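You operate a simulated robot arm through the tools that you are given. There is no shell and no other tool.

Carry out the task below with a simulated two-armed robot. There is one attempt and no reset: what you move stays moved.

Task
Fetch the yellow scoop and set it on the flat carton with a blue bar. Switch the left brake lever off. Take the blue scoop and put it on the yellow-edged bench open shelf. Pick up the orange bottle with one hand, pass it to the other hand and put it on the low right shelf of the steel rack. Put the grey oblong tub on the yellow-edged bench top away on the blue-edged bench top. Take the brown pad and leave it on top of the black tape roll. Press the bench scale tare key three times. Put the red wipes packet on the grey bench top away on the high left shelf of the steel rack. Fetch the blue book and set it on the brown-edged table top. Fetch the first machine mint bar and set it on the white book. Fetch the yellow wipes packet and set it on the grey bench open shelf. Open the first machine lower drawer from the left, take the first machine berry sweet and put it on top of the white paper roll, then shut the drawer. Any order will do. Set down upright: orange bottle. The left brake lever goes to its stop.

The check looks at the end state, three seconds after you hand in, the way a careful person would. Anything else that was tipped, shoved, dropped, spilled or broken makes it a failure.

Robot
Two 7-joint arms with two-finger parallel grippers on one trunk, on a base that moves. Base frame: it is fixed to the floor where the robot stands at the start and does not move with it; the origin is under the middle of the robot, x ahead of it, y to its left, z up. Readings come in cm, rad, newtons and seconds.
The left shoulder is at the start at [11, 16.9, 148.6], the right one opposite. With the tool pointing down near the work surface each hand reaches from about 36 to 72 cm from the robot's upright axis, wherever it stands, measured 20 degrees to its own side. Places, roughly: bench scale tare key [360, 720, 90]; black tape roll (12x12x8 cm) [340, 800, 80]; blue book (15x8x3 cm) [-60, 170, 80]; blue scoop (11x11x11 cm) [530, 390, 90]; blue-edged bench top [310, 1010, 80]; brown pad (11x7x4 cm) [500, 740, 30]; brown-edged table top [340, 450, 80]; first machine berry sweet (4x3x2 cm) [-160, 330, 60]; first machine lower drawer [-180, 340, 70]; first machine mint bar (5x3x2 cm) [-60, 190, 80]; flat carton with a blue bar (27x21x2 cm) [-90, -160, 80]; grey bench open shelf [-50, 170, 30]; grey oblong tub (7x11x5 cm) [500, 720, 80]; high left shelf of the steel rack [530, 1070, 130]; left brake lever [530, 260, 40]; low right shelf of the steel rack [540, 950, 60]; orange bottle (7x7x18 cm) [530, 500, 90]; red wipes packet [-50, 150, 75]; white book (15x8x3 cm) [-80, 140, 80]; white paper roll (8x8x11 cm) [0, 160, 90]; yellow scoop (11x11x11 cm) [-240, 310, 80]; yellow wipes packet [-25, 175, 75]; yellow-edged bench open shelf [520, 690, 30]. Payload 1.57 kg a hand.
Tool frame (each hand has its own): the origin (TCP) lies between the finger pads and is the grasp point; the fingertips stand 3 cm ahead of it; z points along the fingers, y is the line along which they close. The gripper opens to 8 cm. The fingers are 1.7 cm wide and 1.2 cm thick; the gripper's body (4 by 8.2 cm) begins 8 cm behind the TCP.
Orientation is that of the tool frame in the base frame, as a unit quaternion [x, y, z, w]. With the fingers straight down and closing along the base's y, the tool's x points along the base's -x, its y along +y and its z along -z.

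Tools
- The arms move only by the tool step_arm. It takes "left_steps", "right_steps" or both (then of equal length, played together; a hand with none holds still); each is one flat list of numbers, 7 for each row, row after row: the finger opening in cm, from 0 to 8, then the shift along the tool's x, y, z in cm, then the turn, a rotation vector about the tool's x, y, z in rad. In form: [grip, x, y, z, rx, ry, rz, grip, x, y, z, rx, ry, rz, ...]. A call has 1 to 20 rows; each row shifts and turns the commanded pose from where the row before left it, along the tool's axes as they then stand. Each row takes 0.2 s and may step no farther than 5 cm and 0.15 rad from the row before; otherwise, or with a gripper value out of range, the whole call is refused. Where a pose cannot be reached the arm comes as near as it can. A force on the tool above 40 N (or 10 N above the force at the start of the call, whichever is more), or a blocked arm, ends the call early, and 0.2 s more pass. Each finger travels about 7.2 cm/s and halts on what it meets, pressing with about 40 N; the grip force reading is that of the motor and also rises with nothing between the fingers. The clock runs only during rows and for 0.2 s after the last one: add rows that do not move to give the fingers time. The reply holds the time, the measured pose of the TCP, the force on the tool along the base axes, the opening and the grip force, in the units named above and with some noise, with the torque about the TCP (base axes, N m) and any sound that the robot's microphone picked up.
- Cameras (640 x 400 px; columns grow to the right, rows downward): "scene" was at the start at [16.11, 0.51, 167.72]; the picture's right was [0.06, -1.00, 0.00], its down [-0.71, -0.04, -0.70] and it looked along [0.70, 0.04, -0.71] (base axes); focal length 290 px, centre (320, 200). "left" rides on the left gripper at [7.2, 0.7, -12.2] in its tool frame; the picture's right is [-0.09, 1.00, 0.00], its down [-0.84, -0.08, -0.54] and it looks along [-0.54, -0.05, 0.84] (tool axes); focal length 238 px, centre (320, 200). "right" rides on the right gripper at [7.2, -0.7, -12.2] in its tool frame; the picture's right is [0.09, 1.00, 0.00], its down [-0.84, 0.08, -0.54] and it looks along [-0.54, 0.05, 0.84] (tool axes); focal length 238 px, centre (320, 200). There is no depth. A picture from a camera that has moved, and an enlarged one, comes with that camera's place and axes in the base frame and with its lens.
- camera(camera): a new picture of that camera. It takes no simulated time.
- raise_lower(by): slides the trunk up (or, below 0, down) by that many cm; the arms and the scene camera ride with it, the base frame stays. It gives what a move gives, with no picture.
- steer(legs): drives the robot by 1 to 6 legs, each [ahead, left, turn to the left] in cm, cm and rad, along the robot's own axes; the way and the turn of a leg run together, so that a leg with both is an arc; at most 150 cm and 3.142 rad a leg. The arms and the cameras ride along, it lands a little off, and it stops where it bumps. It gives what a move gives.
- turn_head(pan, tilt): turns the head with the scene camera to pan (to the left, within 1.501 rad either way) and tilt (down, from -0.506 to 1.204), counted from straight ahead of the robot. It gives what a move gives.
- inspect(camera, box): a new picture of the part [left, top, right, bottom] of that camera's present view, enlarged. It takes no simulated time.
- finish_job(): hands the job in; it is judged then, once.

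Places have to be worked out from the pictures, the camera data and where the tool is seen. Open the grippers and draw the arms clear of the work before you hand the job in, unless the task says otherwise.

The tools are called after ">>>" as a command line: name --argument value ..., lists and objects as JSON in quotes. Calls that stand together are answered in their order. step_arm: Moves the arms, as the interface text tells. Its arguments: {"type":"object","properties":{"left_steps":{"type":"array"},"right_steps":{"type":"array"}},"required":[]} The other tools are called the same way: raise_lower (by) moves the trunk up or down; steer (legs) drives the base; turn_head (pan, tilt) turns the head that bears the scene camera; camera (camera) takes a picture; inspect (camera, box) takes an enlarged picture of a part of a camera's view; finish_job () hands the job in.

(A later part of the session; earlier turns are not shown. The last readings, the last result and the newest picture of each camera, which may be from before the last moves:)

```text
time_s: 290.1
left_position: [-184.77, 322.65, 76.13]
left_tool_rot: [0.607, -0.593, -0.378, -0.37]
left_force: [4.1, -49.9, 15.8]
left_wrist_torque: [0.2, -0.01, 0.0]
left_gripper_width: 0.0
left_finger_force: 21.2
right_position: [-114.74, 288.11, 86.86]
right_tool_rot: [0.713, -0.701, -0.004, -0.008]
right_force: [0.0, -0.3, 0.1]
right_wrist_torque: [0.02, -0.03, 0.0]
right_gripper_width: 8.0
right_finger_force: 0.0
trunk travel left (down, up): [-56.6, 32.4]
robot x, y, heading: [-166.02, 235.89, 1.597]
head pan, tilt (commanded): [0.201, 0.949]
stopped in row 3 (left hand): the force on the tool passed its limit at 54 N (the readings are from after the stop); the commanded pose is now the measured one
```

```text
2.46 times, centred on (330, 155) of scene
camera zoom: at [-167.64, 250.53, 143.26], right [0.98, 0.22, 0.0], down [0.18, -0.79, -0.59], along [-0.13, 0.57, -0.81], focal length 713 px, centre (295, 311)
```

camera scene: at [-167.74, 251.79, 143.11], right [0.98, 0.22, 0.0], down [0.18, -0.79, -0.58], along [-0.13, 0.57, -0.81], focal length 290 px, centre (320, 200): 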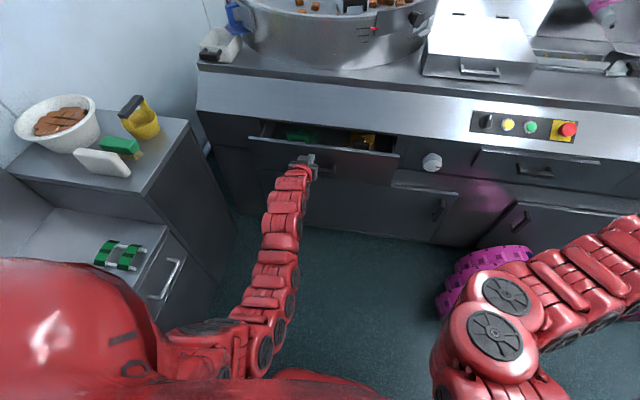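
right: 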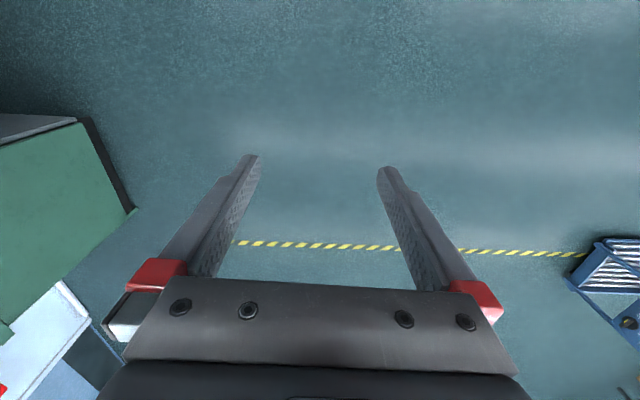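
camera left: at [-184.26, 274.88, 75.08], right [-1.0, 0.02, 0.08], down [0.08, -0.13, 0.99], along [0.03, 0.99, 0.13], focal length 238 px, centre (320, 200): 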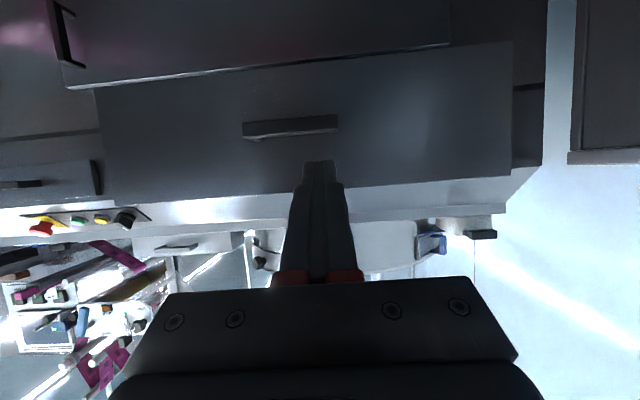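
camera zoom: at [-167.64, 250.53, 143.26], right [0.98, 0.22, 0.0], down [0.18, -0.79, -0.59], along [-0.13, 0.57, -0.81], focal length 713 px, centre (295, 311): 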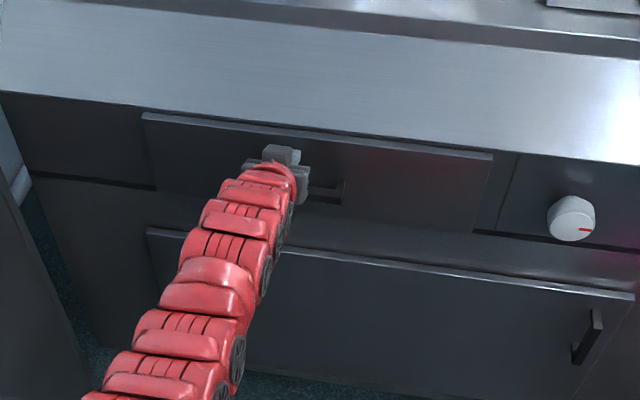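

The drawer hit its closed stop. I draw the hand back and look at the scoop on the cabinet to the left.

>>> step_arm --left_steps '[0, 1.72, 0, -3.6, 0, 0, 0, 0, 1.72, 0, -3.6, 0, 0, 0, 0, 1.72, 0, -3.6, 0, 0, 0, 0, 1.72, 0, -3.6, 0, 0, 0, 0, 1.72, 0, -3.6, 0, 0, 0, 0, 1.72, 0, -3.6, 0, 0, 0]'

>>> turn_head --pan 0.7 --tilt 0.6

>>> inspect --camera "scene" --box '[200, 100, 440, 250]'

>>> camera --camera "scene"

```text
time_s: 291.5
left_position: [-184.17, 299.13, 75.81]
left_tool_rot: [0.608, -0.593, -0.377, -0.369]
left_force: [-0.2, 0.1, -0.6]
left_wrist_torque: [0.01, 0.02, -0.02]
left_gripper_width: 0.0
left_finger_force: 20.9
right_position: [-114.72, 288.6, 86.41]
right_tool_rot: [0.713, -0.701, -0.001, -0.005]
right_force: [-0.1, -0.3, 0.0]
right_wrist_torque: [0.0, -0.01, -0.02]
right_gripper_width: 8.0
right_finger_force: 0.0
trunk travel left (down, up): [-56.6, 32.4]
robot x, y, heading: [-165.83, 236.48, 1.591]
head pan, tilt (commanded): [0.201, 0.949]
```

```text
time_s: 292.5
left_position: [-184.15, 299.16, 75.8]
left_tool_rot: [0.607, -0.594, -0.377, -0.37]
left_force: [-0.2, 1.5, -0.1]
left_wrist_torque: [0.02, -0.04, 0.01]
left_gripper_width: 0.0
left_finger_force: 21.0
right_position: [-114.6, 288.75, 86.39]
right_tool_rot: [0.712, -0.702, 0.0, -0.004]
right_force: [1.2, -0.3, -0.1]
right_wrist_torque: [0.0, -0.03, 0.0]
right_gripper_width: 8.0
right_finger_force: 0.0
trunk travel left (down, up): [-56.6, 32.4]
robot x, y, heading: [-166.22, 236.36, 1.593]
head pan, tilt (commanded): [0.7, 0.6]
```

```text
2.67 times, centred on (320, 175) of scene
camera zoom: at [-171.97, 251.1, 145.96], right [0.75, 0.66, 0.0], down [0.37, -0.43, -0.82], along [-0.54, 0.62, -0.57], focal length 772 px, centre (320, 267)
```

zoom: 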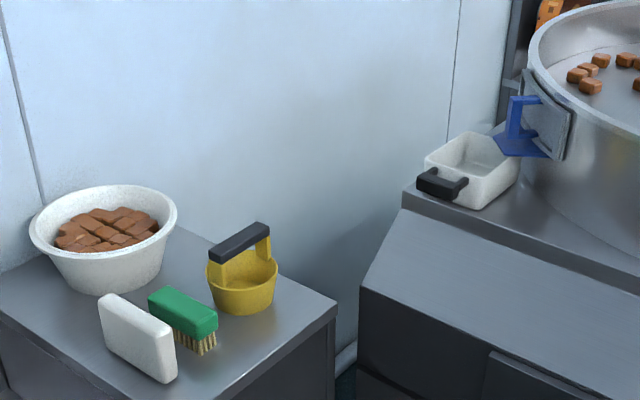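

```text
taken
camera scene: at [-171.97, 251.1, 145.96], right [0.75, 0.66, 0.0], down [0.37, -0.43, -0.82], along [-0.54, 0.62, -0.57], focal length 290 px, centre (320, 200)
```

scene: 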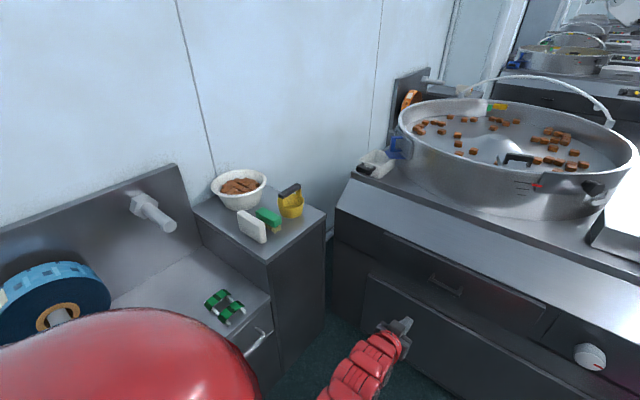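

The scoop is a small bucket with a black top bar running along y, centre about [-237,309.5,90] — good to grip from above facing north. I raise the trunk, turn the left hand tool-down and swing it to the left.

>>> raise_lower --by 31

>>> step_arm --left_steps '[4, 0, 0, 0, 0, 0.14, 0, 6, 0, 0, 0, 0, 0.14, 0, 8, 0, 0, 0, 0, 0.14, 0, 8, 0, 0, 0, 0, 0.14, 0, 8, 0, 0, 0, 0, 0.14, 0, 8, 0, 0, 0, 0, 0.14, 0, 8, 0, 0, 0, 0, 0.14, 0, 8, 0, 0, 0, 0, 0.12, 0, 8, 0, 4, 0, 0, 0, 0, 8, 0, 4, 0, 0, 0, 0, 8, 0, 4, 0, 0, 0, 0, 8, 0, 4, 0, 0, 0, 0, 8, 0, 4, 0, 0, 0, 0, 8, 0, 4, 0, 0, 0, 0]'

>>> camera --camera "scene"

```text
time_s: 295.6
left_position: [-184.17, 299.17, 106.79]
left_tool_rot: [0.608, -0.594, -0.377, -0.369]
left_force: [0.3, 0.0, 0.4]
left_wrist_torque: [-0.05, 0.02, 0.01]
left_gripper_width: 0.0
left_finger_force: 21.4
right_position: [-114.64, 288.62, 117.33]
right_tool_rot: [0.712, -0.702, -0.001, -0.004]
right_force: [0.2, -0.5, 0.1]
right_wrist_torque: [0.01, 0.02, 0.03]
right_gripper_width: 7.98
right_finger_force: 0.0
trunk travel left (down, up): [-87.6, 1.4]
robot x, y, heading: [-165.78, 236.26, 1.59]
head pan, tilt (commanded): [0.7, 0.6]
```

```text
time_s: 298.6
left_position: [-208.33, 298.44, 106.82]
left_tool_rot: [0.715, -0.699, -0.003, -0.006]
left_force: [-0.2, 0.2, -0.5]
left_wrist_torque: [-0.02, 0.0, 0.01]
left_gripper_width: 7.99
left_finger_force: 0.1
right_position: [-114.85, 288.55, 117.42]
right_tool_rot: [0.712, -0.702, 0.0, -0.004]
right_force: [-1.2, 0.1, -0.1]
right_wrist_torque: [-0.01, 0.01, 0.01]
right_gripper_width: 8.0
right_finger_force: 0.1
trunk travel left (down, up): [-87.6, 1.4]
robot x, y, heading: [-166.08, 236.29, 1.59]
head pan, tilt (commanded): [0.7, 0.6]
```

```text
taken
camera scene: at [-172.17, 251.1, 176.96], right [0.75, 0.66, 0.0], down [0.37, -0.42, -0.82], along [-0.54, 0.62, -0.57], focal length 290 px, centre (320, 200)
```

scene: 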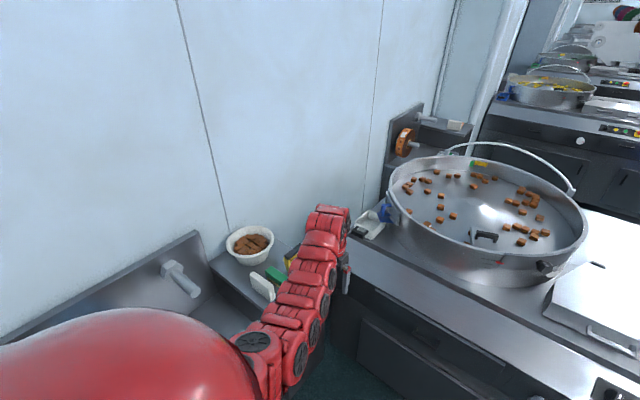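

I drive a little forward and left to bring the hand near the scoop, then look through the left camera.

>>> steer --legs '[[12, 15, 0]]'

>>> step_arm --left_steps '[8, 0, 3.5, 0, 0, 0, 0, 8, 0, 3.5, 0, 0, 0, 0]'

>>> camera --camera "left"

```text
time_s: 300.1
left_position: [-222.67, 310.05, 106.98]
left_tool_rot: [0.714, -0.7, -0.005, -0.003]
left_force: [0.7, 0.4, 0.6]
left_wrist_torque: [0.04, 0.03, 0.01]
left_gripper_width: 8.02
left_finger_force: 0.0
right_position: [-129.1, 299.94, 117.37]
right_tool_rot: [0.71, -0.704, -0.001, -0.004]
right_force: [-0.1, -0.8, -0.5]
right_wrist_torque: [0.02, 0.02, 0.03]
right_gripper_width: 8.02
right_finger_force: 0.1
trunk travel left (down, up): [-87.6, 1.4]
robot x, y, heading: [-180.6, 247.99, 1.588]
head pan, tilt (commanded): [0.7, 0.6]
```

```text
time_s: 300.7
left_position: [-229.92, 309.94, 106.95]
left_tool_rot: [0.713, -0.701, -0.002, -0.006]
left_force: [-0.3, 0.3, -0.7]
left_wrist_torque: [0.02, -0.04, -0.01]
left_gripper_width: 7.99
left_finger_force: 0.0
right_position: [-129.32, 299.97, 117.39]
right_tool_rot: [0.711, -0.703, -0.001, -0.005]
right_force: [-0.8, 0.5, -0.1]
right_wrist_torque: [0.02, 0.03, -0.04]
right_gripper_width: 7.99
right_finger_force: 0.1
trunk travel left (down, up): [-87.6, 1.4]
robot x, y, heading: [-180.69, 247.72, 1.591]
head pan, tilt (commanded): [0.7, 0.6]
```

```text
taken
camera left: at [-230.4, 302.64, 119.08], right [-1.0, 0.07, 0.0], down [0.06, 0.83, 0.55], along [0.04, 0.55, -0.83], focal length 238 px, centre (320, 200)
```

left: 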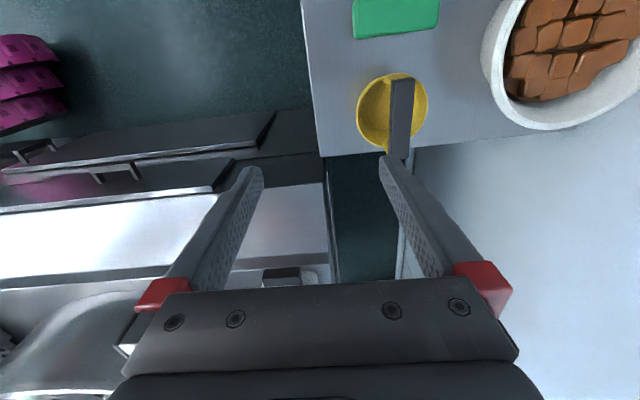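

The bar's centre is about [-239,310.8]. I nudge the robot 6 cm forward and 3 cm left so it is comfortably in reach, then move over it.

>>> steer --legs '[[6, 3, 0]]'

>>> camera --camera "left"

```text
time_s: 301.7
left_position: [-232.69, 315.6, 107.26]
left_tool_rot: [0.713, -0.701, -0.005, -0.005]
left_force: [-0.5, -0.3, 1.1]
left_wrist_torque: [0.05, 0.01, 0.03]
left_gripper_width: 8.0
left_finger_force: 0.1
right_position: [-132.08, 305.54, 117.52]
right_tool_rot: [0.711, -0.703, -0.003, -0.005]
right_force: [0.9, 0.1, -0.1]
right_wrist_torque: [0.05, 0.05, -0.02]
right_gripper_width: 7.99
right_finger_force: 0.0
trunk travel left (down, up): [-87.6, 1.4]
robot x, y, heading: [-183.89, 254.16, 1.59]
head pan, tilt (commanded): [0.7, 0.6]
```

```text
taken
camera left: at [-233.13, 308.24, 119.34], right [-1.0, 0.07, 0.0], down [0.06, 0.83, 0.55], along [0.04, 0.55, -0.83], focal length 238 px, centre (320, 200)
```

left: 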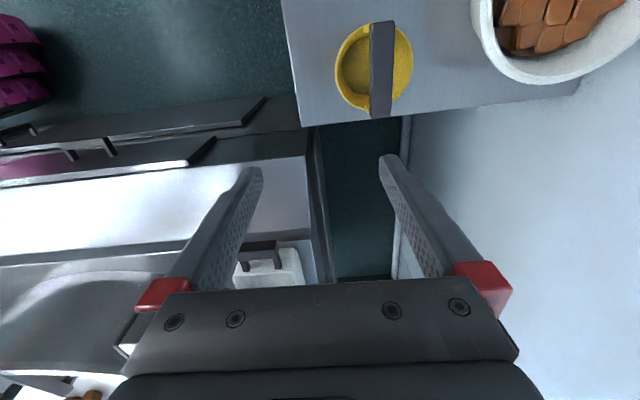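

I shift over the bar's centre and straighten the small yaw offset.

>>> step_arm --left_steps '[8, 2.25, 3.42, 0, 0, 0, -0.06, 8, 2.25, 3.42, 0, 0, 0, 0]'

>>> raise_lower --by -9

>>> camera --camera "left"

```text
time_s: 302.3
left_position: [-239.35, 310.82, 106.93]
left_tool_rot: [0.735, -0.678, -0.003, -0.006]
left_force: [-0.6, 0.0, -0.5]
left_wrist_torque: [0.0, -0.03, 0.0]
left_gripper_width: 8.01
left_finger_force: 0.1
right_position: [-132.23, 305.54, 117.48]
right_tool_rot: [0.71, -0.704, -0.001, -0.005]
right_force: [0.2, -1.5, 0.9]
right_wrist_torque: [0.05, 0.0, 0.02]
right_gripper_width: 8.0
right_finger_force: 0.1
trunk travel left (down, up): [-87.6, 1.4]
robot x, y, heading: [-183.62, 253.66, 1.585]
head pan, tilt (commanded): [0.7, 0.6]
```

```text
time_s: 303.6
left_position: [-239.31, 311.18, 97.82]
left_tool_rot: [0.735, -0.678, -0.003, -0.005]
left_force: [0.1, 0.2, 0.0]
left_wrist_torque: [-0.04, 0.02, -0.01]
left_gripper_width: 7.99
left_finger_force: 0.0
right_position: [-132.08, 305.87, 108.36]
right_tool_rot: [0.71, -0.704, 0.0, -0.003]
right_force: [-0.3, 0.3, 0.7]
right_wrist_torque: [0.01, 0.03, 0.01]
right_gripper_width: 8.01
right_finger_force: 0.1
trunk travel left (down, up): [-78.6, 10.4]
robot x, y, heading: [-184.25, 253.85, 1.589]
head pan, tilt (commanded): [0.7, 0.6]
```

```text
taken
camera left: at [-239.37, 303.81, 109.94], right [-1.0, 0.01, 0.0], down [0.01, 0.83, 0.55], along [0.01, 0.55, -0.83], focal length 238 px, centre (320, 200)
```

left: 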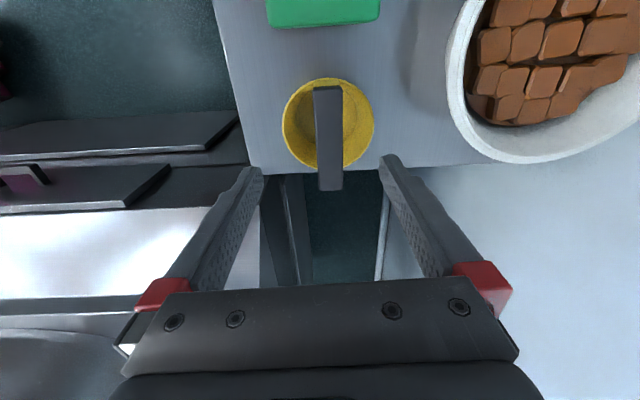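

The bar is nearly centred. I shift 0.6 cm and lower until the fingers straddle the bar.

>>> step_arm --left_steps '[8, 0.4, 0.6, 0, 0, 0, 0]'

>>> raise_lower --by -7.5

>>> camera --camera "left"

```text
time_s: 303.9
left_position: [-239.87, 310.72, 97.76]
left_tool_rot: [0.734, -0.679, -0.003, -0.004]
left_force: [-0.2, 0.5, -0.2]
left_wrist_torque: [0.02, 0.0, 0.02]
left_gripper_width: 8.01
left_finger_force: 0.0
right_position: [-132.32, 305.9, 108.24]
right_tool_rot: [0.71, -0.704, -0.001, -0.004]
right_force: [0.6, 0.3, 0.3]
right_wrist_torque: [0.01, -0.01, 0.01]
right_gripper_width: 8.0
right_finger_force: 0.0
trunk travel left (down, up): [-78.6, 10.4]
robot x, y, heading: [-183.88, 253.57, 1.586]
head pan, tilt (commanded): [0.7, 0.6]
```

```text
time_s: 305.1
left_position: [-239.87, 310.71, 90.3]
left_tool_rot: [0.735, -0.678, -0.003, -0.005]
left_force: [0.1, -0.4, -0.1]
left_wrist_torque: [-0.03, -0.01, 0.03]
left_gripper_width: 8.01
left_finger_force: 0.0
right_position: [-132.22, 305.8, 100.86]
right_tool_rot: [0.71, -0.704, -0.001, -0.004]
right_force: [0.2, 0.3, -0.2]
right_wrist_torque: [0.02, -0.02, 0.02]
right_gripper_width: 8.02
right_finger_force: 0.1
trunk travel left (down, up): [-71.1, 17.9]
robot x, y, heading: [-183.68, 253.6, 1.582]
head pan, tilt (commanded): [0.7, 0.6]
```

```text
taken
camera left: at [-239.96, 303.36, 102.45], right [-1.0, 0.01, 0.0], down [0.01, 0.83, 0.55], along [0.01, 0.55, -0.83], focal length 238 px, centre (320, 200)
```

left: 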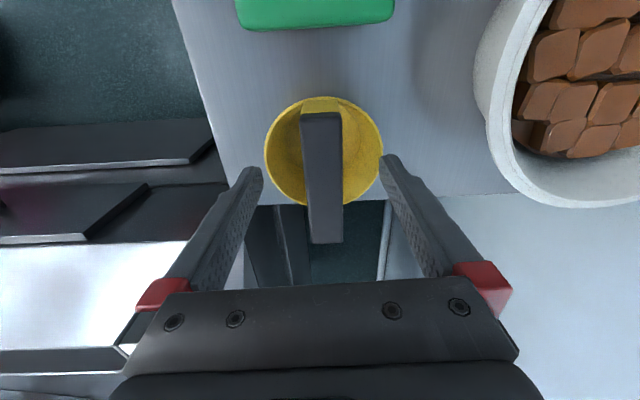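

The bar lies between the fingers at pad height. I close on it and lift with the trunk.

>>> step_arm --left_steps '[5, 0, 0, 0, 0, 0, 0, 2, 0, 0, 0, 0, 0, 0, 0.8, 0, 0, 0, 0, 0, 0, 0.8, 0, 0, 0, 0, 0, 0, 0.8, 0, 0, 0, 0, 0, 0]'

>>> raise_lower --by 16

>>> camera --camera "left"

>>> camera --camera "scene"

```text
time_s: 306.3
left_position: [-239.74, 310.65, 90.12]
left_tool_rot: [0.735, -0.679, -0.003, -0.005]
left_force: [0.4, 0.2, 0.6]
left_wrist_torque: [-0.03, 0.0, 0.03]
left_gripper_width: 2.49
left_finger_force: 36.5
right_position: [-132.32, 305.8, 100.92]
right_tool_rot: [0.71, -0.704, 0.0, -0.005]
right_force: [0.0, 0.0, 0.8]
right_wrist_torque: [0.05, 0.02, 0.01]
right_gripper_width: 8.01
right_finger_force: 0.1
trunk travel left (down, up): [-71.1, 17.9]
robot x, y, heading: [-183.78, 253.98, 1.589]
head pan, tilt (commanded): [0.7, 0.6]
```

```text
time_s: 308.1
left_position: [-239.81, 310.82, 106.18]
left_tool_rot: [0.734, -0.679, -0.002, -0.005]
left_force: [0.0, -0.1, -0.3]
left_wrist_torque: [0.0, 0.02, 0.0]
left_gripper_width: 2.48
left_finger_force: 36.3
right_position: [-132.25, 305.91, 116.78]
right_tool_rot: [0.711, -0.704, -0.001, -0.005]
right_force: [0.1, -0.2, -0.3]
right_wrist_torque: [-0.01, 0.03, 0.01]
right_gripper_width: 8.01
right_finger_force: 0.1
trunk travel left (down, up): [-87.1, 1.9]
robot x, y, heading: [-184.07, 253.85, 1.582]
head pan, tilt (commanded): [0.7, 0.6]
```

```text
taken
camera left: at [-239.96, 303.39, 118.41], right [-1.0, 0.01, 0.0], down [0.01, 0.83, 0.55], along [0.01, 0.55, -0.83], focal length 238 px, centre (320, 200)
```

left: 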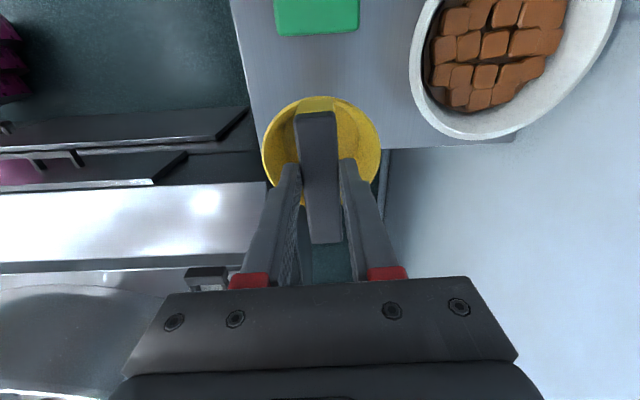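

```text
taken
camera scene: at [-189.77, 268.61, 176.46], right [0.75, 0.66, 0.0], down [0.37, -0.43, -0.82], along [-0.54, 0.62, -0.57], focal length 290 px, centre (320, 200)
```

scene: 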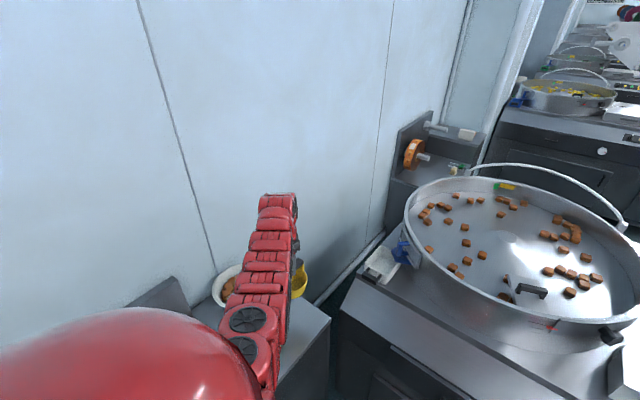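

The scoop is held by its bar. I back away, strafe east and bring the left arm in before turning round.

>>> steer --legs '[[-10, 0, -0.012], [0, -72, 0]]'

>>> step_arm --left_steps '[0.8, 0, -4, 0, 0, 0, 0, 0.8, 0, -4, 0, 0, 0, 0, 0.8, 0, -4, 0, 0, 0, 0, 0.8, 0, -4, 0, 0, 0, 0, 0.8, 0, -4, 0, 0, 0, 0, 0.8, 0, -4, 0, 0, 0, 0, 0.8, 0, -4, 0, 0, 0, 0, 0.8, 0, -4, 0, 0, 0, 0]'

>>> turn_head --pan 0.0 --tilt 0.8

>>> camera --camera "scene"

```text
time_s: 312.8
left_position: [-167.16, 301.73, 106.27]
left_tool_rot: [0.729, -0.684, -0.002, -0.005]
left_force: [-0.8, -0.3, -1.2]
left_wrist_torque: [0.0, 0.02, 0.01]
left_gripper_width: 2.5
left_finger_force: 37.6
right_position: [-59.47, 295.3, 116.88]
right_tool_rot: [-0.706, 0.708, 0.0, 0.004]
right_force: [0.5, 0.2, 0.2]
right_wrist_torque: [0.01, 0.0, 0.03]
right_gripper_width: 8.01
right_finger_force: 0.1
trunk travel left (down, up): [-87.1, 1.9]
robot x, y, heading: [-111.6, 244.14, 1.571]
head pan, tilt (commanded): [0.7, 0.6]
```

```text
time_s: 314.6
left_position: [-134.98, 303.94, 106.45]
left_tool_rot: [0.729, -0.684, -0.003, -0.004]
left_force: [-0.7, 0.6, -0.9]
left_wrist_torque: [0.03, -0.01, 0.0]
left_gripper_width: 2.5
left_finger_force: 36.3
right_position: [-59.3, 295.43, 116.8]
right_tool_rot: [-0.706, 0.708, 0.002, 0.004]
right_force: [-0.1, 0.2, -0.5]
right_wrist_torque: [0.0, 0.04, 0.03]
right_gripper_width: 7.97
right_finger_force: 0.0
trunk travel left (down, up): [-87.1, 1.9]
robot x, y, heading: [-111.53, 244.28, 1.576]
head pan, tilt (commanded): [0.7, 0.6]
```

```text
time_s: 315.6
left_position: [-135.09, 303.92, 106.42]
left_tool_rot: [0.73, -0.684, -0.003, -0.004]
left_force: [0.7, 1.1, -0.4]
left_wrist_torque: [-0.03, 0.0, 0.0]
left_gripper_width: 2.49
left_finger_force: 36.8
right_position: [-59.49, 295.42, 116.9]
right_tool_rot: [-0.706, 0.708, 0.001, 0.005]
right_force: [0.4, 0.0, 0.6]
right_wrist_torque: [0.02, 0.0, -0.01]
right_gripper_width: 8.0
right_finger_force: 0.2
trunk travel left (down, up): [-87.1, 1.9]
robot x, y, heading: [-112.19, 243.91, 1.575]
head pan, tilt (commanded): [0.0, 0.799]
```

```text
taken
camera scene: at [-111.76, 260.21, 174.78], right [1.0, 0.0, 0.0], down [0.0, -0.72, -0.7], along [0.0, 0.7, -0.72], focal length 290 px, centre (320, 200)
```

scene: 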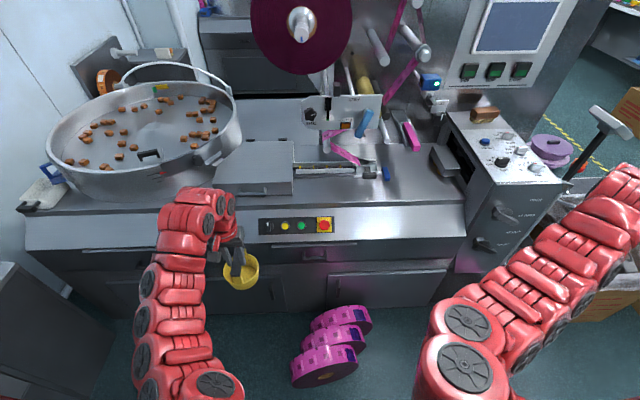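

The scoop hangs safely. I turn clockwise to face south and strafe east out of the aisle, checking the way in stages.

>>> steer --legs '[[0, 0, -3.14], [-10, 0, 0], [0, 110, 0]]'

```text
time_s: 329.4
left_position: [21.46, 194.41, 106.5]
left_tool_rot: [0.683, 0.73, -0.004, 0.004]
left_force: [-0.4, -0.1, -0.8]
left_wrist_torque: [-0.01, 0.02, -0.02]
left_gripper_width: 2.51
left_finger_force: 37.0
right_position: [-54.22, 202.55, 116.9]
right_tool_rot: [0.707, 0.707, -0.004, 0.0]
right_force: [-0.2, -0.3, 1.0]
right_wrist_torque: [0.03, 0.0, 0.02]
right_gripper_width: 7.97
right_finger_force: 0.2
trunk travel left (down, up): [-87.1, 1.9]
robot x, y, heading: [-2.02, 253.96, -1.565]
head pan, tilt (commanded): [0.0, 0.799]
```

Now past the bench's corner at (-2,254). I continue east along the known clear line.

>>> steer --legs '[[-9, 0, -0.006], [0, 62, 0], [-8, 0, 0], [0, 40, 0]]'

```text
time_s: 336.3
left_position: [122.8, 210.93, 106.54]
left_tool_rot: [0.686, 0.727, -0.005, 0.004]
left_force: [-0.4, 0.1, -0.3]
left_wrist_torque: [-0.02, 0.02, 0.02]
left_gripper_width: 2.52
left_finger_force: 36.4
right_position: [47.17, 219.9, 116.93]
right_tool_rot: [0.711, 0.703, -0.004, 0.001]
right_force: [-1.0, -0.2, 0.1]
right_wrist_torque: [-0.02, -0.03, -0.02]
right_gripper_width: 7.98
right_finger_force: 0.0
trunk travel left (down, up): [-87.1, 1.9]
robot x, y, heading: [99.87, 270.98, -1.569]
head pan, tilt (commanded): [0.0, 0.799]
```

Clear. I go on east past the hand truck, then south in front of the benches.

>>> steer --legs '[[0, 70, 0], [0, 75, 0]]'

>>> turn_head --pan -0.5 --tilt 0.4

>>> camera --camera "scene"

```text
time_s: 343.7
left_position: [266.05, 212.71, 106.49]
left_tool_rot: [0.68, 0.733, -0.004, 0.003]
left_force: [-0.4, -0.2, -0.5]
left_wrist_torque: [0.03, -0.02, 0.02]
left_gripper_width: 2.5
left_finger_force: 36.5
right_position: [190.26, 220.45, 116.94]
right_tool_rot: [0.704, 0.71, -0.004, 0.001]
right_force: [0.2, -0.6, 0.4]
right_wrist_torque: [-0.01, -0.01, 0.05]
right_gripper_width: 8.0
right_finger_force: 0.1
trunk travel left (down, up): [-87.1, 1.9]
robot x, y, heading: [242.14, 272.36, -1.555]
head pan, tilt (commanded): [0.0, 0.799]
```

```text
time_s: 344.6
left_position: [266.07, 212.74, 106.52]
left_tool_rot: [0.68, 0.733, -0.005, 0.002]
left_force: [0.1, 0.3, -0.6]
left_wrist_torque: [0.02, 0.0, 0.03]
left_gripper_width: 2.5
left_finger_force: 36.8
right_position: [190.23, 220.48, 116.83]
right_tool_rot: [0.705, 0.709, -0.005, 0.0]
right_force: [1.2, -0.6, 0.5]
right_wrist_torque: [0.02, 0.0, -0.02]
right_gripper_width: 8.01
right_finger_force: 0.1
trunk travel left (down, up): [-87.1, 1.9]
robot x, y, heading: [241.79, 272.31, -1.561]
head pan, tilt (commanded): [-0.499, 0.4]
```

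```text
taken
camera scene: at [237.77, 256.16, 178.28], right [-0.88, 0.47, 0.0], down [0.18, 0.35, -0.92], along [-0.43, -0.81, -0.39], focal length 290 px, centre (320, 200)
```

scene: 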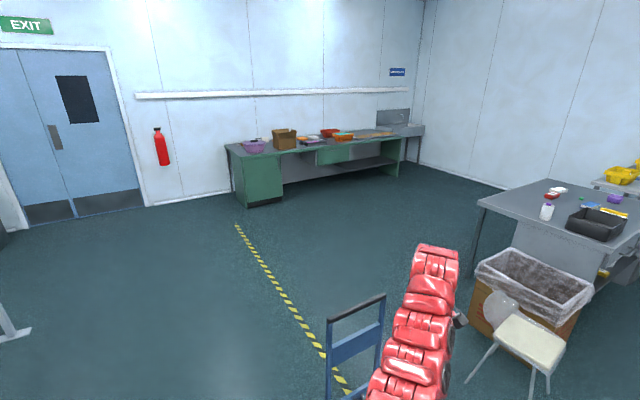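

The way south is free. I keep clear of the truck's handle, drive south, then strafe west toward the green-edged bench with the cartons.

>>> steer --legs '[[0, 18, -0.01], [150, 0, 0], [115, 0, 0], [0, -150, 0], [0, -130, 0]]'

>>> turn_head --pan -0.4 --tilt 0.5

>>> camera --camera "scene"

```text
time_s: 371.7
left_position: [-5.35, -41.14, 106.41]
left_tool_rot: [0.705, 0.709, -0.005, 0.002]
left_force: [-0.9, 0.4, -0.5]
left_wrist_torque: [0.02, -0.01, 0.01]
left_gripper_width: 2.49
left_finger_force: 36.9
right_position: [-80.41, -28.37, 116.86]
right_tool_rot: [0.729, 0.684, -0.004, 0.001]
right_force: [-1.1, -0.2, 0.2]
right_wrist_torque: [-0.01, 0.05, 0.02]
right_gripper_width: 7.99
right_finger_force: 0.0
trunk travel left (down, up): [-87.1, 1.9]
robot x, y, heading: [-25.36, 19.99, -1.628]
head pan, tilt (commanded): [-0.499, 0.4]
```

```text
time_s: 372.4
left_position: [-5.44, -41.21, 106.58]
left_tool_rot: [0.704, 0.71, -0.005, 0.003]
left_force: [-0.5, -0.1, -1.4]
left_wrist_torque: [-0.02, -0.02, 0.02]
left_gripper_width: 2.51
left_finger_force: 36.4
right_position: [-80.52, -28.32, 116.79]
right_tool_rot: [0.729, 0.684, -0.005, 0.0]
right_force: [0.4, -0.4, 0.2]
right_wrist_torque: [0.0, 0.01, -0.04]
right_gripper_width: 7.98
right_finger_force: 0.1
trunk travel left (down, up): [-87.1, 1.9]
robot x, y, heading: [-25.12, 19.74, -1.626]
head pan, tilt (commanded): [-0.4, 0.499]
```

```text
taken
camera scene: at [-29.79, 3.76, 177.38], right [-0.9, 0.44, 0.0], down [0.21, 0.43, -0.88], along [-0.39, -0.79, -0.48], focal length 290 px, centre (320, 200)
```

scene: 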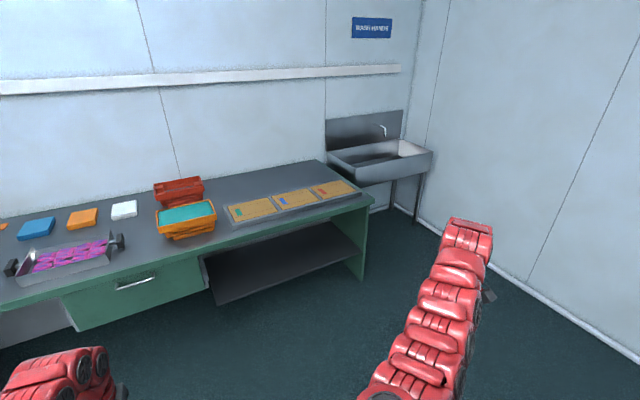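

The three flat cartons are in view; the blue-barred one is the middle, near [-93,-159]. I drive so the left hand comes over it.

>>> steer --legs '[[0, 0, 0.057], [0, -86, 0], [112, 0, 0]]'

>>> turn_head --pan 0.2 --tilt 0.8

>>> camera --camera "scene"

>>> camera --camera "left"

```text
time_s: 382.6
left_position: [-86.72, -152.27, 106.53]
left_tool_rot: [0.686, 0.728, -0.005, 0.003]
left_force: [-0.5, 0.1, -1.0]
left_wrist_torque: [-0.02, 0.01, -0.02]
left_gripper_width: 2.52
left_finger_force: 36.8
right_position: [-162.22, -143.29, 116.9]
right_tool_rot: [0.711, 0.704, -0.005, 0.002]
right_force: [0.4, 0.2, -0.1]
right_wrist_torque: [0.02, -0.03, -0.01]
right_gripper_width: 8.0
right_finger_force: 0.0
trunk travel left (down, up): [-87.1, 1.9]
robot x, y, heading: [-109.23, -92.26, -1.575]
head pan, tilt (commanded): [-0.4, 0.499]
```

```text
time_s: 383.6
left_position: [-86.64, -152.2, 106.38]
left_tool_rot: [0.686, 0.727, -0.003, 0.003]
left_force: [-0.1, -0.2, -1.5]
left_wrist_torque: [-0.02, 0.02, -0.02]
left_gripper_width: 2.47
left_finger_force: 36.9
right_position: [-162.37, -143.32, 116.93]
right_tool_rot: [0.71, 0.704, -0.005, 0.002]
right_force: [0.3, -0.1, -1.1]
right_wrist_torque: [-0.01, 0.0, -0.01]
right_gripper_width: 8.01
right_finger_force: 0.0
trunk travel left (down, up): [-87.1, 1.9]
robot x, y, heading: [-109.5, -91.9, -1.575]
head pan, tilt (commanded): [0.201, 0.799]
```

```text
taken
camera scene: at [-108.29, -108.09, 174.78], right [-0.98, -0.2, 0.0], down [-0.14, 0.7, -0.7], along [0.14, -0.68, -0.72], focal length 290 px, centre (320, 200)
```

scene: 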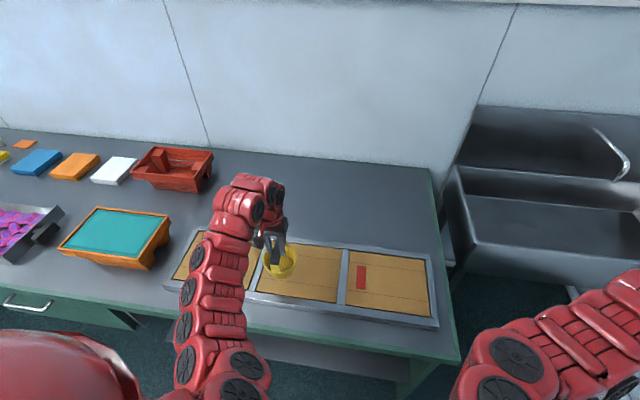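

```text
taken
camera left: at [-86.42, -144.8, 118.67], right [1.0, -0.03, 0.0], down [-0.03, -0.83, 0.55], along [-0.02, -0.55, -0.83], focal length 238 px, centre (320, 200)
```

left: 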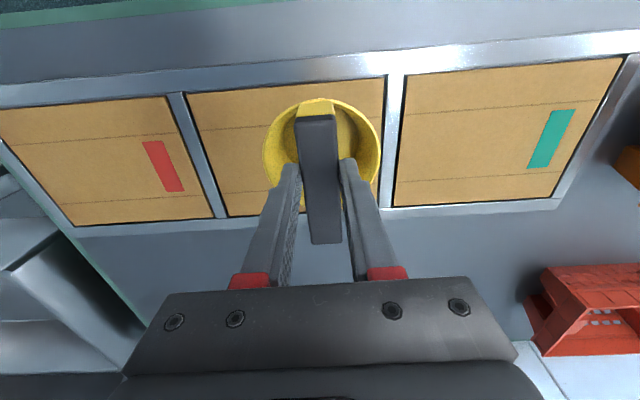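

The middle carton spans x -105…-77, y -171…-150. I move the scoop over its centre and lower the trunk.

>>> step_arm --left_steps '[0.8, -2.97, -1.64, 0, 0, 0, 0, 0.8, -2.97, -1.64, 0, 0, 0, 0, 0.8, -2.97, -1.64, 0, 0, 0, 0]'

>>> raise_lower --by -10.5

>>> camera --camera "left"

>>> camera --camera "scene"

```text
time_s: 384.4
left_position: [-91.26, -161.4, 106.41]
left_tool_rot: [0.687, 0.726, -0.004, 0.002]
left_force: [1.0, -1.7, -1.6]
left_wrist_torque: [0.03, 0.0, 0.01]
left_gripper_width: 2.51
left_finger_force: 36.8
right_position: [-162.41, -143.38, 116.85]
right_tool_rot: [0.711, 0.703, -0.004, 0.001]
right_force: [0.4, -0.4, 0.5]
right_wrist_torque: [0.0, -0.03, -0.01]
right_gripper_width: 8.02
right_finger_force: 0.1
trunk travel left (down, up): [-87.1, 1.9]
robot x, y, heading: [-109.66, -92.24, -1.579]
head pan, tilt (commanded): [0.201, 0.799]
```

```text
time_s: 385.8
left_position: [-91.23, -161.31, 96.05]
left_tool_rot: [0.685, 0.728, -0.005, 0.003]
left_force: [-1.3, 1.5, -0.1]
left_wrist_torque: [0.0, -0.03, 0.01]
left_gripper_width: 2.46
left_finger_force: 36.8
right_position: [-162.36, -143.22, 106.35]
right_tool_rot: [0.71, 0.704, -0.005, 0.001]
right_force: [0.0, -0.7, 0.1]
right_wrist_torque: [0.01, -0.01, 0.0]
right_gripper_width: 8.02
right_finger_force: 0.2
trunk travel left (down, up): [-76.6, 12.4]
robot x, y, heading: [-109.87, -92.36, -1.576]
head pan, tilt (commanded): [0.201, 0.799]
```

```text
taken
camera left: at [-90.87, -153.9, 108.22], right [1.0, -0.03, 0.0], down [-0.03, -0.83, 0.55], along [-0.02, -0.55, -0.83], focal length 238 px, centre (320, 200)
```

left: 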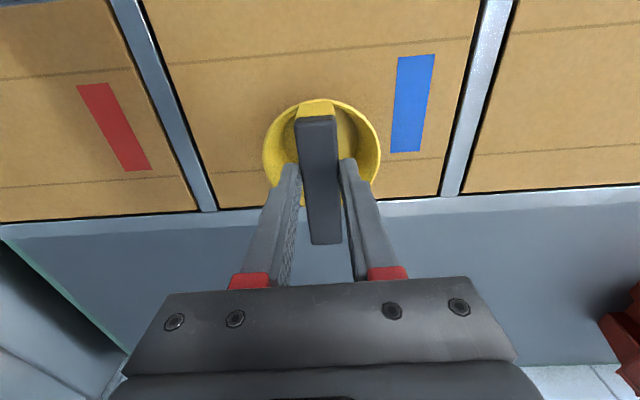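

```text
taken
camera scene: at [-108.27, -108.07, 164.28], right [-0.98, -0.2, 0.0], down [-0.14, 0.7, -0.7], along [0.14, -0.68, -0.72], focal length 290 px, centre (320, 200)
```

scene: 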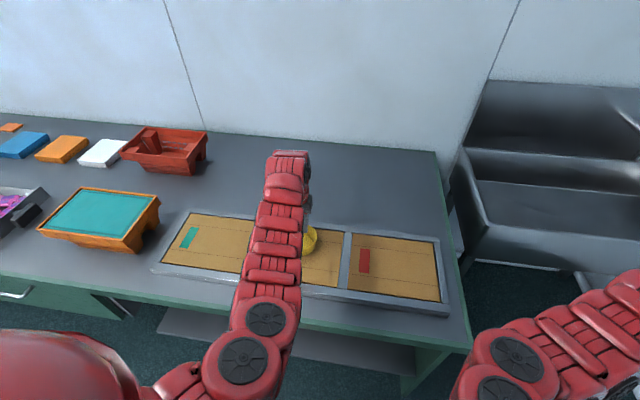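

The scoop hangs over the blue-barred carton, clear of its edges. I lower in small steps until it touches.

>>> step_arm --left_steps '[0.8, 0, 0, 0.8, 0, 0, 0, 0.8, 0, 0, 0.8, 0, 0, 0, 0.8, 0, 0, 0.6, 0, 0, 0]'

>>> step_arm --left_steps '[0.8, 0, 0, 0.4, 0, 0, 0, 0.8, 0, 0, 0.4, 0, 0, 0]'

```text
time_s: 386.6
left_position: [-91.36, -161.21, 93.86]
left_tool_rot: [0.686, 0.728, -0.005, 0.004]
left_force: [-1.0, -1.1, 3.0]
left_wrist_torque: [-0.05, 0.05, 0.0]
left_gripper_width: 2.49
left_finger_force: 32.5
right_position: [-162.39, -143.12, 106.44]
right_tool_rot: [0.711, 0.704, -0.005, 0.001]
right_force: [0.5, -0.3, -0.9]
right_wrist_torque: [-0.03, -0.01, -0.04]
right_gripper_width: 8.02
right_finger_force: 0.1
trunk travel left (down, up): [-76.6, 12.4]
robot x, y, heading: [-109.81, -92.32, -1.572]
head pan, tilt (commanded): [0.201, 0.799]
```

```text
time_s: 387.3
left_position: [-91.33, -161.32, 93.63]
left_tool_rot: [0.685, 0.728, -0.008, 0.006]
left_force: [-0.7, 10.0, 24.3]
left_wrist_torque: [0.8, -0.13, 0.01]
left_gripper_width: 2.49
left_finger_force: 36.9
right_position: [-162.35, -143.05, 106.58]
right_tool_rot: [0.71, 0.704, -0.006, 0.003]
right_force: [-0.5, -0.6, 0.0]
right_wrist_torque: [0.01, -0.01, -0.01]
right_gripper_width: 7.99
right_finger_force: 0.0
trunk travel left (down, up): [-76.6, 12.4]
robot x, y, heading: [-109.69, -92.07, -1.571]
head pan, tilt (commanded): [0.201, 0.799]
stopped in row 2 (left hand): the force on the tool passed its limit at 41 N (the readings are from after the stop); the commanded pose is now the measured one
```

The scoop rests on the carton. I open the fingers and lift off.

>>> step_arm --left_steps '[2.5, 0, 0, -0.2, 0, 0, 0, 4, 0, 0, 0, 0, 0, 0, 6, 0, 0, 0, 0, 0, 0, 7, 0, 0, 0, 0, 0, 0, 7, 0, 0, -3, 0, 0, 0, 7, 0, 0, -4, 0, 0, 0, 7, 0, 0, -4, 0, 0, 0]'

>>> camera --camera "left"

```text
time_s: 388.9
left_position: [-91.31, -161.03, 104.56]
left_tool_rot: [0.686, 0.728, -0.006, 0.006]
left_force: [0.5, -0.4, 0.0]
left_wrist_torque: [-0.02, -0.02, -0.05]
left_gripper_width: 6.99
left_finger_force: 0.1
right_position: [-162.34, -143.24, 106.34]
right_tool_rot: [0.711, 0.703, -0.004, 0.001]
right_force: [0.2, -0.2, 0.1]
right_wrist_torque: [-0.04, -0.02, 0.02]
right_gripper_width: 8.0
right_finger_force: 0.0
trunk travel left (down, up): [-76.6, 12.4]
robot x, y, heading: [-109.83, -91.91, -1.566]
head pan, tilt (commanded): [0.201, 0.799]
```

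```text
taken
camera left: at [-90.99, -153.57, 116.71], right [1.0, -0.03, 0.0], down [-0.03, -0.83, 0.56], along [-0.02, -0.56, -0.83], focal length 238 px, centre (320, 200)
```

left: 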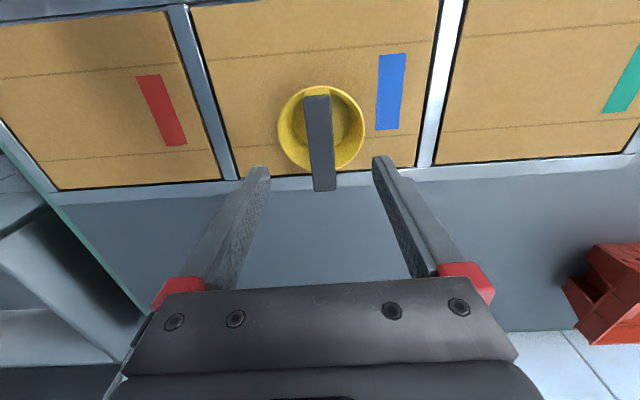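

The scoop stands on the blue-barred carton. Next to the front side of the grey bench: I back off, raise the trunk, turn north and drive there.

>>> raise_lower --by 10

>>> steer --legs '[[-70, 0, 0], [0, 0, 3.14], [0, -48, 0], [80, 0, 0]]'

>>> turn_head --pan 0.0 --tilt 0.8

>>> camera --camera "scene"

```text
time_s: 390.2
left_position: [-91.28, -161.11, 114.44]
left_tool_rot: [0.686, 0.727, -0.006, 0.004]
left_force: [0.3, 0.2, 0.9]
left_wrist_torque: [0.04, 0.0, 0.03]
left_gripper_width: 7.01
left_finger_force: 0.0
right_position: [-162.35, -143.2, 116.4]
right_tool_rot: [0.711, 0.703, -0.004, 0.001]
right_force: [-0.6, -0.6, -0.3]
right_wrist_torque: [-0.02, -0.01, -0.01]
right_gripper_width: 7.99
right_finger_force: 0.1
trunk travel left (down, up): [-86.6, 2.4]
robot x, y, heading: [-109.8, -92.39, -1.572]
head pan, tilt (commanded): [0.201, 0.799]
```

```text
time_s: 407.4
left_position: [-61.89, 121.04, 114.56]
left_tool_rot: [-0.68, 0.733, 0.005, 0.008]
left_force: [-0.4, 0.4, -0.1]
left_wrist_torque: [0.01, -0.02, 0.02]
left_gripper_width: 6.98
left_finger_force: 0.0
right_position: [6.27, 94.04, 116.41]
right_tool_rot: [-0.655, 0.756, 0.002, 0.005]
right_force: [0.0, -0.2, 0.7]
right_wrist_torque: [0.02, 0.02, -0.03]
right_gripper_width: 8.03
right_finger_force: 0.1
trunk travel left (down, up): [-86.6, 2.4]
robot x, y, heading: [-52.73, 50.45, 1.434]
head pan, tilt (commanded): [0.201, 0.799]
```

```text
time_s: 408.1
left_position: [-61.95, 121.21, 114.49]
left_tool_rot: [-0.68, 0.733, 0.004, 0.008]
left_force: [-0.9, 0.7, -0.1]
left_wrist_torque: [0.0, -0.01, -0.01]
left_gripper_width: 6.98
left_finger_force: 0.0
right_position: [6.25, 94.1, 116.4]
right_tool_rot: [-0.655, 0.756, 0.0, 0.004]
right_force: [0.2, -1.1, -0.3]
right_wrist_torque: [-0.04, -0.01, 0.01]
right_gripper_width: 8.02
right_finger_force: 0.1
trunk travel left (down, up): [-86.6, 2.4]
robot x, y, heading: [-52.47, 50.31, 1.436]
head pan, tilt (commanded): [0.0, 0.799]
```

```text
taken
camera scene: at [-50.47, 66.46, 174.27], right [0.99, -0.13, 0.0], down [-0.1, -0.71, -0.7], along [0.09, 0.69, -0.72], focal length 290 px, centre (320, 200)
```

scene: 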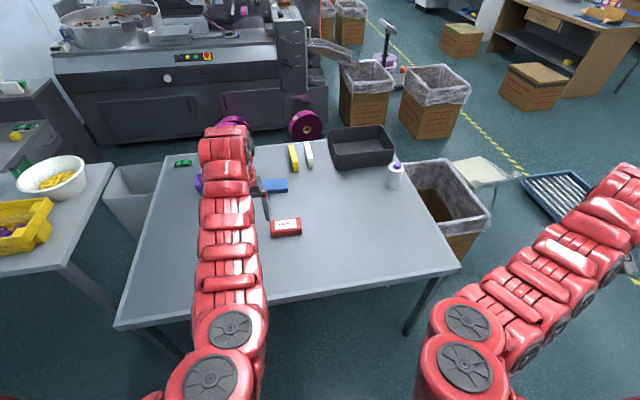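

I correct the heading and approach the bench front, stopping just short of it.

>>> steer --legs '[[0, 0, 0.135], [36, 4, 0]]'

>>> turn_head --pan 0.0 --tilt 0.9

>>> camera --camera "scene"

>>> camera --camera "left"

```text
time_s: 411.0
left_position: [-74.93, 154.73, 114.56]
left_tool_rot: [0.727, -0.686, -0.005, -0.007]
left_force: [-0.3, -0.5, 0.4]
left_wrist_torque: [0.04, 0.01, 0.04]
left_gripper_width: 6.99
left_finger_force: 0.0
right_position: [-3.79, 136.71, 116.46]
right_tool_rot: [-0.703, 0.711, 0.001, 0.005]
right_force: [0.3, 0.8, 0.2]
right_wrist_torque: [0.0, -0.02, -0.01]
right_gripper_width: 7.99
right_finger_force: 0.0
trunk travel left (down, up): [-86.6, 2.4]
robot x, y, heading: [-56.41, 86.26, 1.556]
head pan, tilt (commanded): [0.0, 0.799]
```

```text
time_s: 411.7
left_position: [-74.98, 154.89, 114.36]
left_tool_rot: [0.727, -0.686, -0.005, -0.007]
left_force: [-0.2, -0.4, 0.5]
left_wrist_torque: [0.01, 0.0, 0.01]
left_gripper_width: 7.04
left_finger_force: 0.2
right_position: [-3.79, 136.85, 116.38]
right_tool_rot: [-0.703, 0.712, 0.0, 0.004]
right_force: [0.6, 0.3, 0.4]
right_wrist_torque: [0.03, 0.03, 0.03]
right_gripper_width: 7.99
right_finger_force: 0.0
trunk travel left (down, up): [-86.6, 2.4]
robot x, y, heading: [-56.7, 85.65, 1.567]
head pan, tilt (commanded): [0.0, 0.901]
```

```text
taken
camera scene: at [-56.45, 101.59, 173.48], right [1.0, 0.0, 0.0], down [0.0, -0.78, -0.62], along [0.0, 0.62, -0.78], focal length 290 px, centre (320, 200)
```

scene: 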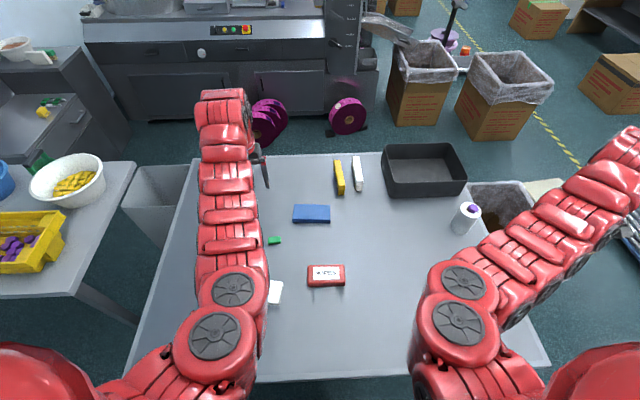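

```text
taken
camera left: at [-75.16, 147.5, 126.57], right [-1.0, 0.04, 0.0], down [0.03, 0.83, 0.56], along [0.02, 0.56, -0.83], focal length 238 px, centre (320, 200)
```

left: 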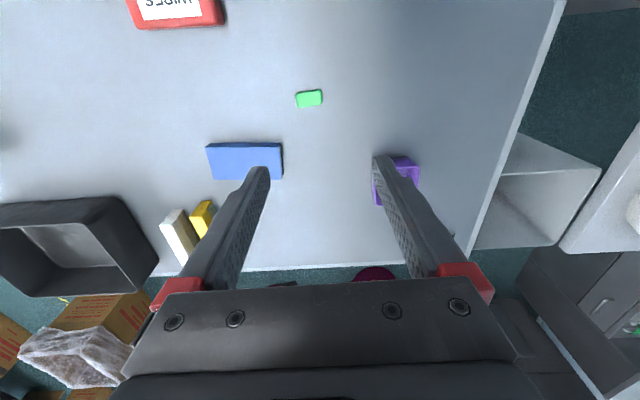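

Mint bar seen at [-72.9,156.1]. I move 3 cm closer, lower the trunk 22 cm and align the left hand over it.

>>> steer --legs '[[3, 0, 0]]'

>>> raise_lower --by -22

>>> camera --camera "left"

```text
time_s: 412.6
left_position: [-75.0, 157.26, 114.79]
left_tool_rot: [0.727, -0.687, -0.007, -0.009]
left_force: [-0.1, -0.9, 0.0]
left_wrist_torque: [0.04, -0.03, 0.02]
left_gripper_width: 7.03
left_finger_force: 0.1
right_position: [-3.98, 139.21, 116.63]
right_tool_rot: [-0.703, 0.711, 0.002, 0.007]
right_force: [1.3, 0.1, -0.1]
right_wrist_torque: [0.05, 0.02, 0.01]
right_gripper_width: 8.01
right_finger_force: 0.0
trunk travel left (down, up): [-86.6, 2.4]
robot x, y, heading: [-56.48, 89.06, 1.568]
head pan, tilt (commanded): [0.0, 0.901]
```

```text
time_s: 414.9
left_position: [-74.96, 157.7, 92.54]
left_tool_rot: [0.727, -0.687, -0.005, -0.008]
left_force: [-0.1, -0.3, 0.3]
left_wrist_torque: [-0.02, -0.02, 0.01]
left_gripper_width: 6.97
left_finger_force: 0.1
right_position: [-3.85, 139.84, 94.48]
right_tool_rot: [-0.703, 0.711, 0.001, 0.006]
right_force: [-0.3, -0.1, -1.2]
right_wrist_torque: [0.02, -0.01, 0.0]
right_gripper_width: 7.98
right_finger_force: 0.1
trunk travel left (down, up): [-64.6, 24.4]
robot x, y, heading: [-56.59, 88.37, 1.56]
head pan, tilt (commanded): [0.0, 0.901]
```

```text
taken
camera left: at [-75.19, 150.38, 104.61], right [-1.0, 0.03, 0.0], down [0.03, 0.83, 0.56], along [0.02, 0.56, -0.83], focal length 238 px, centre (320, 200)
```

left: 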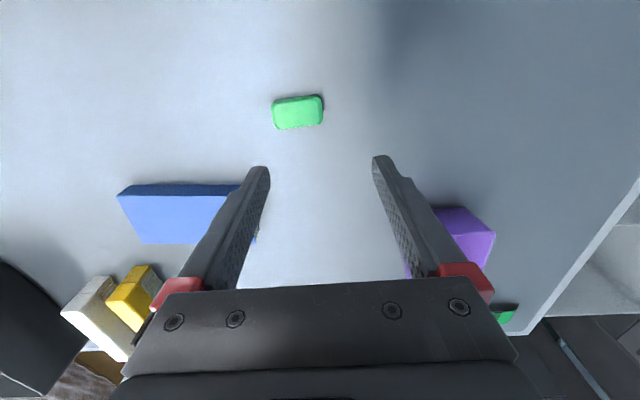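

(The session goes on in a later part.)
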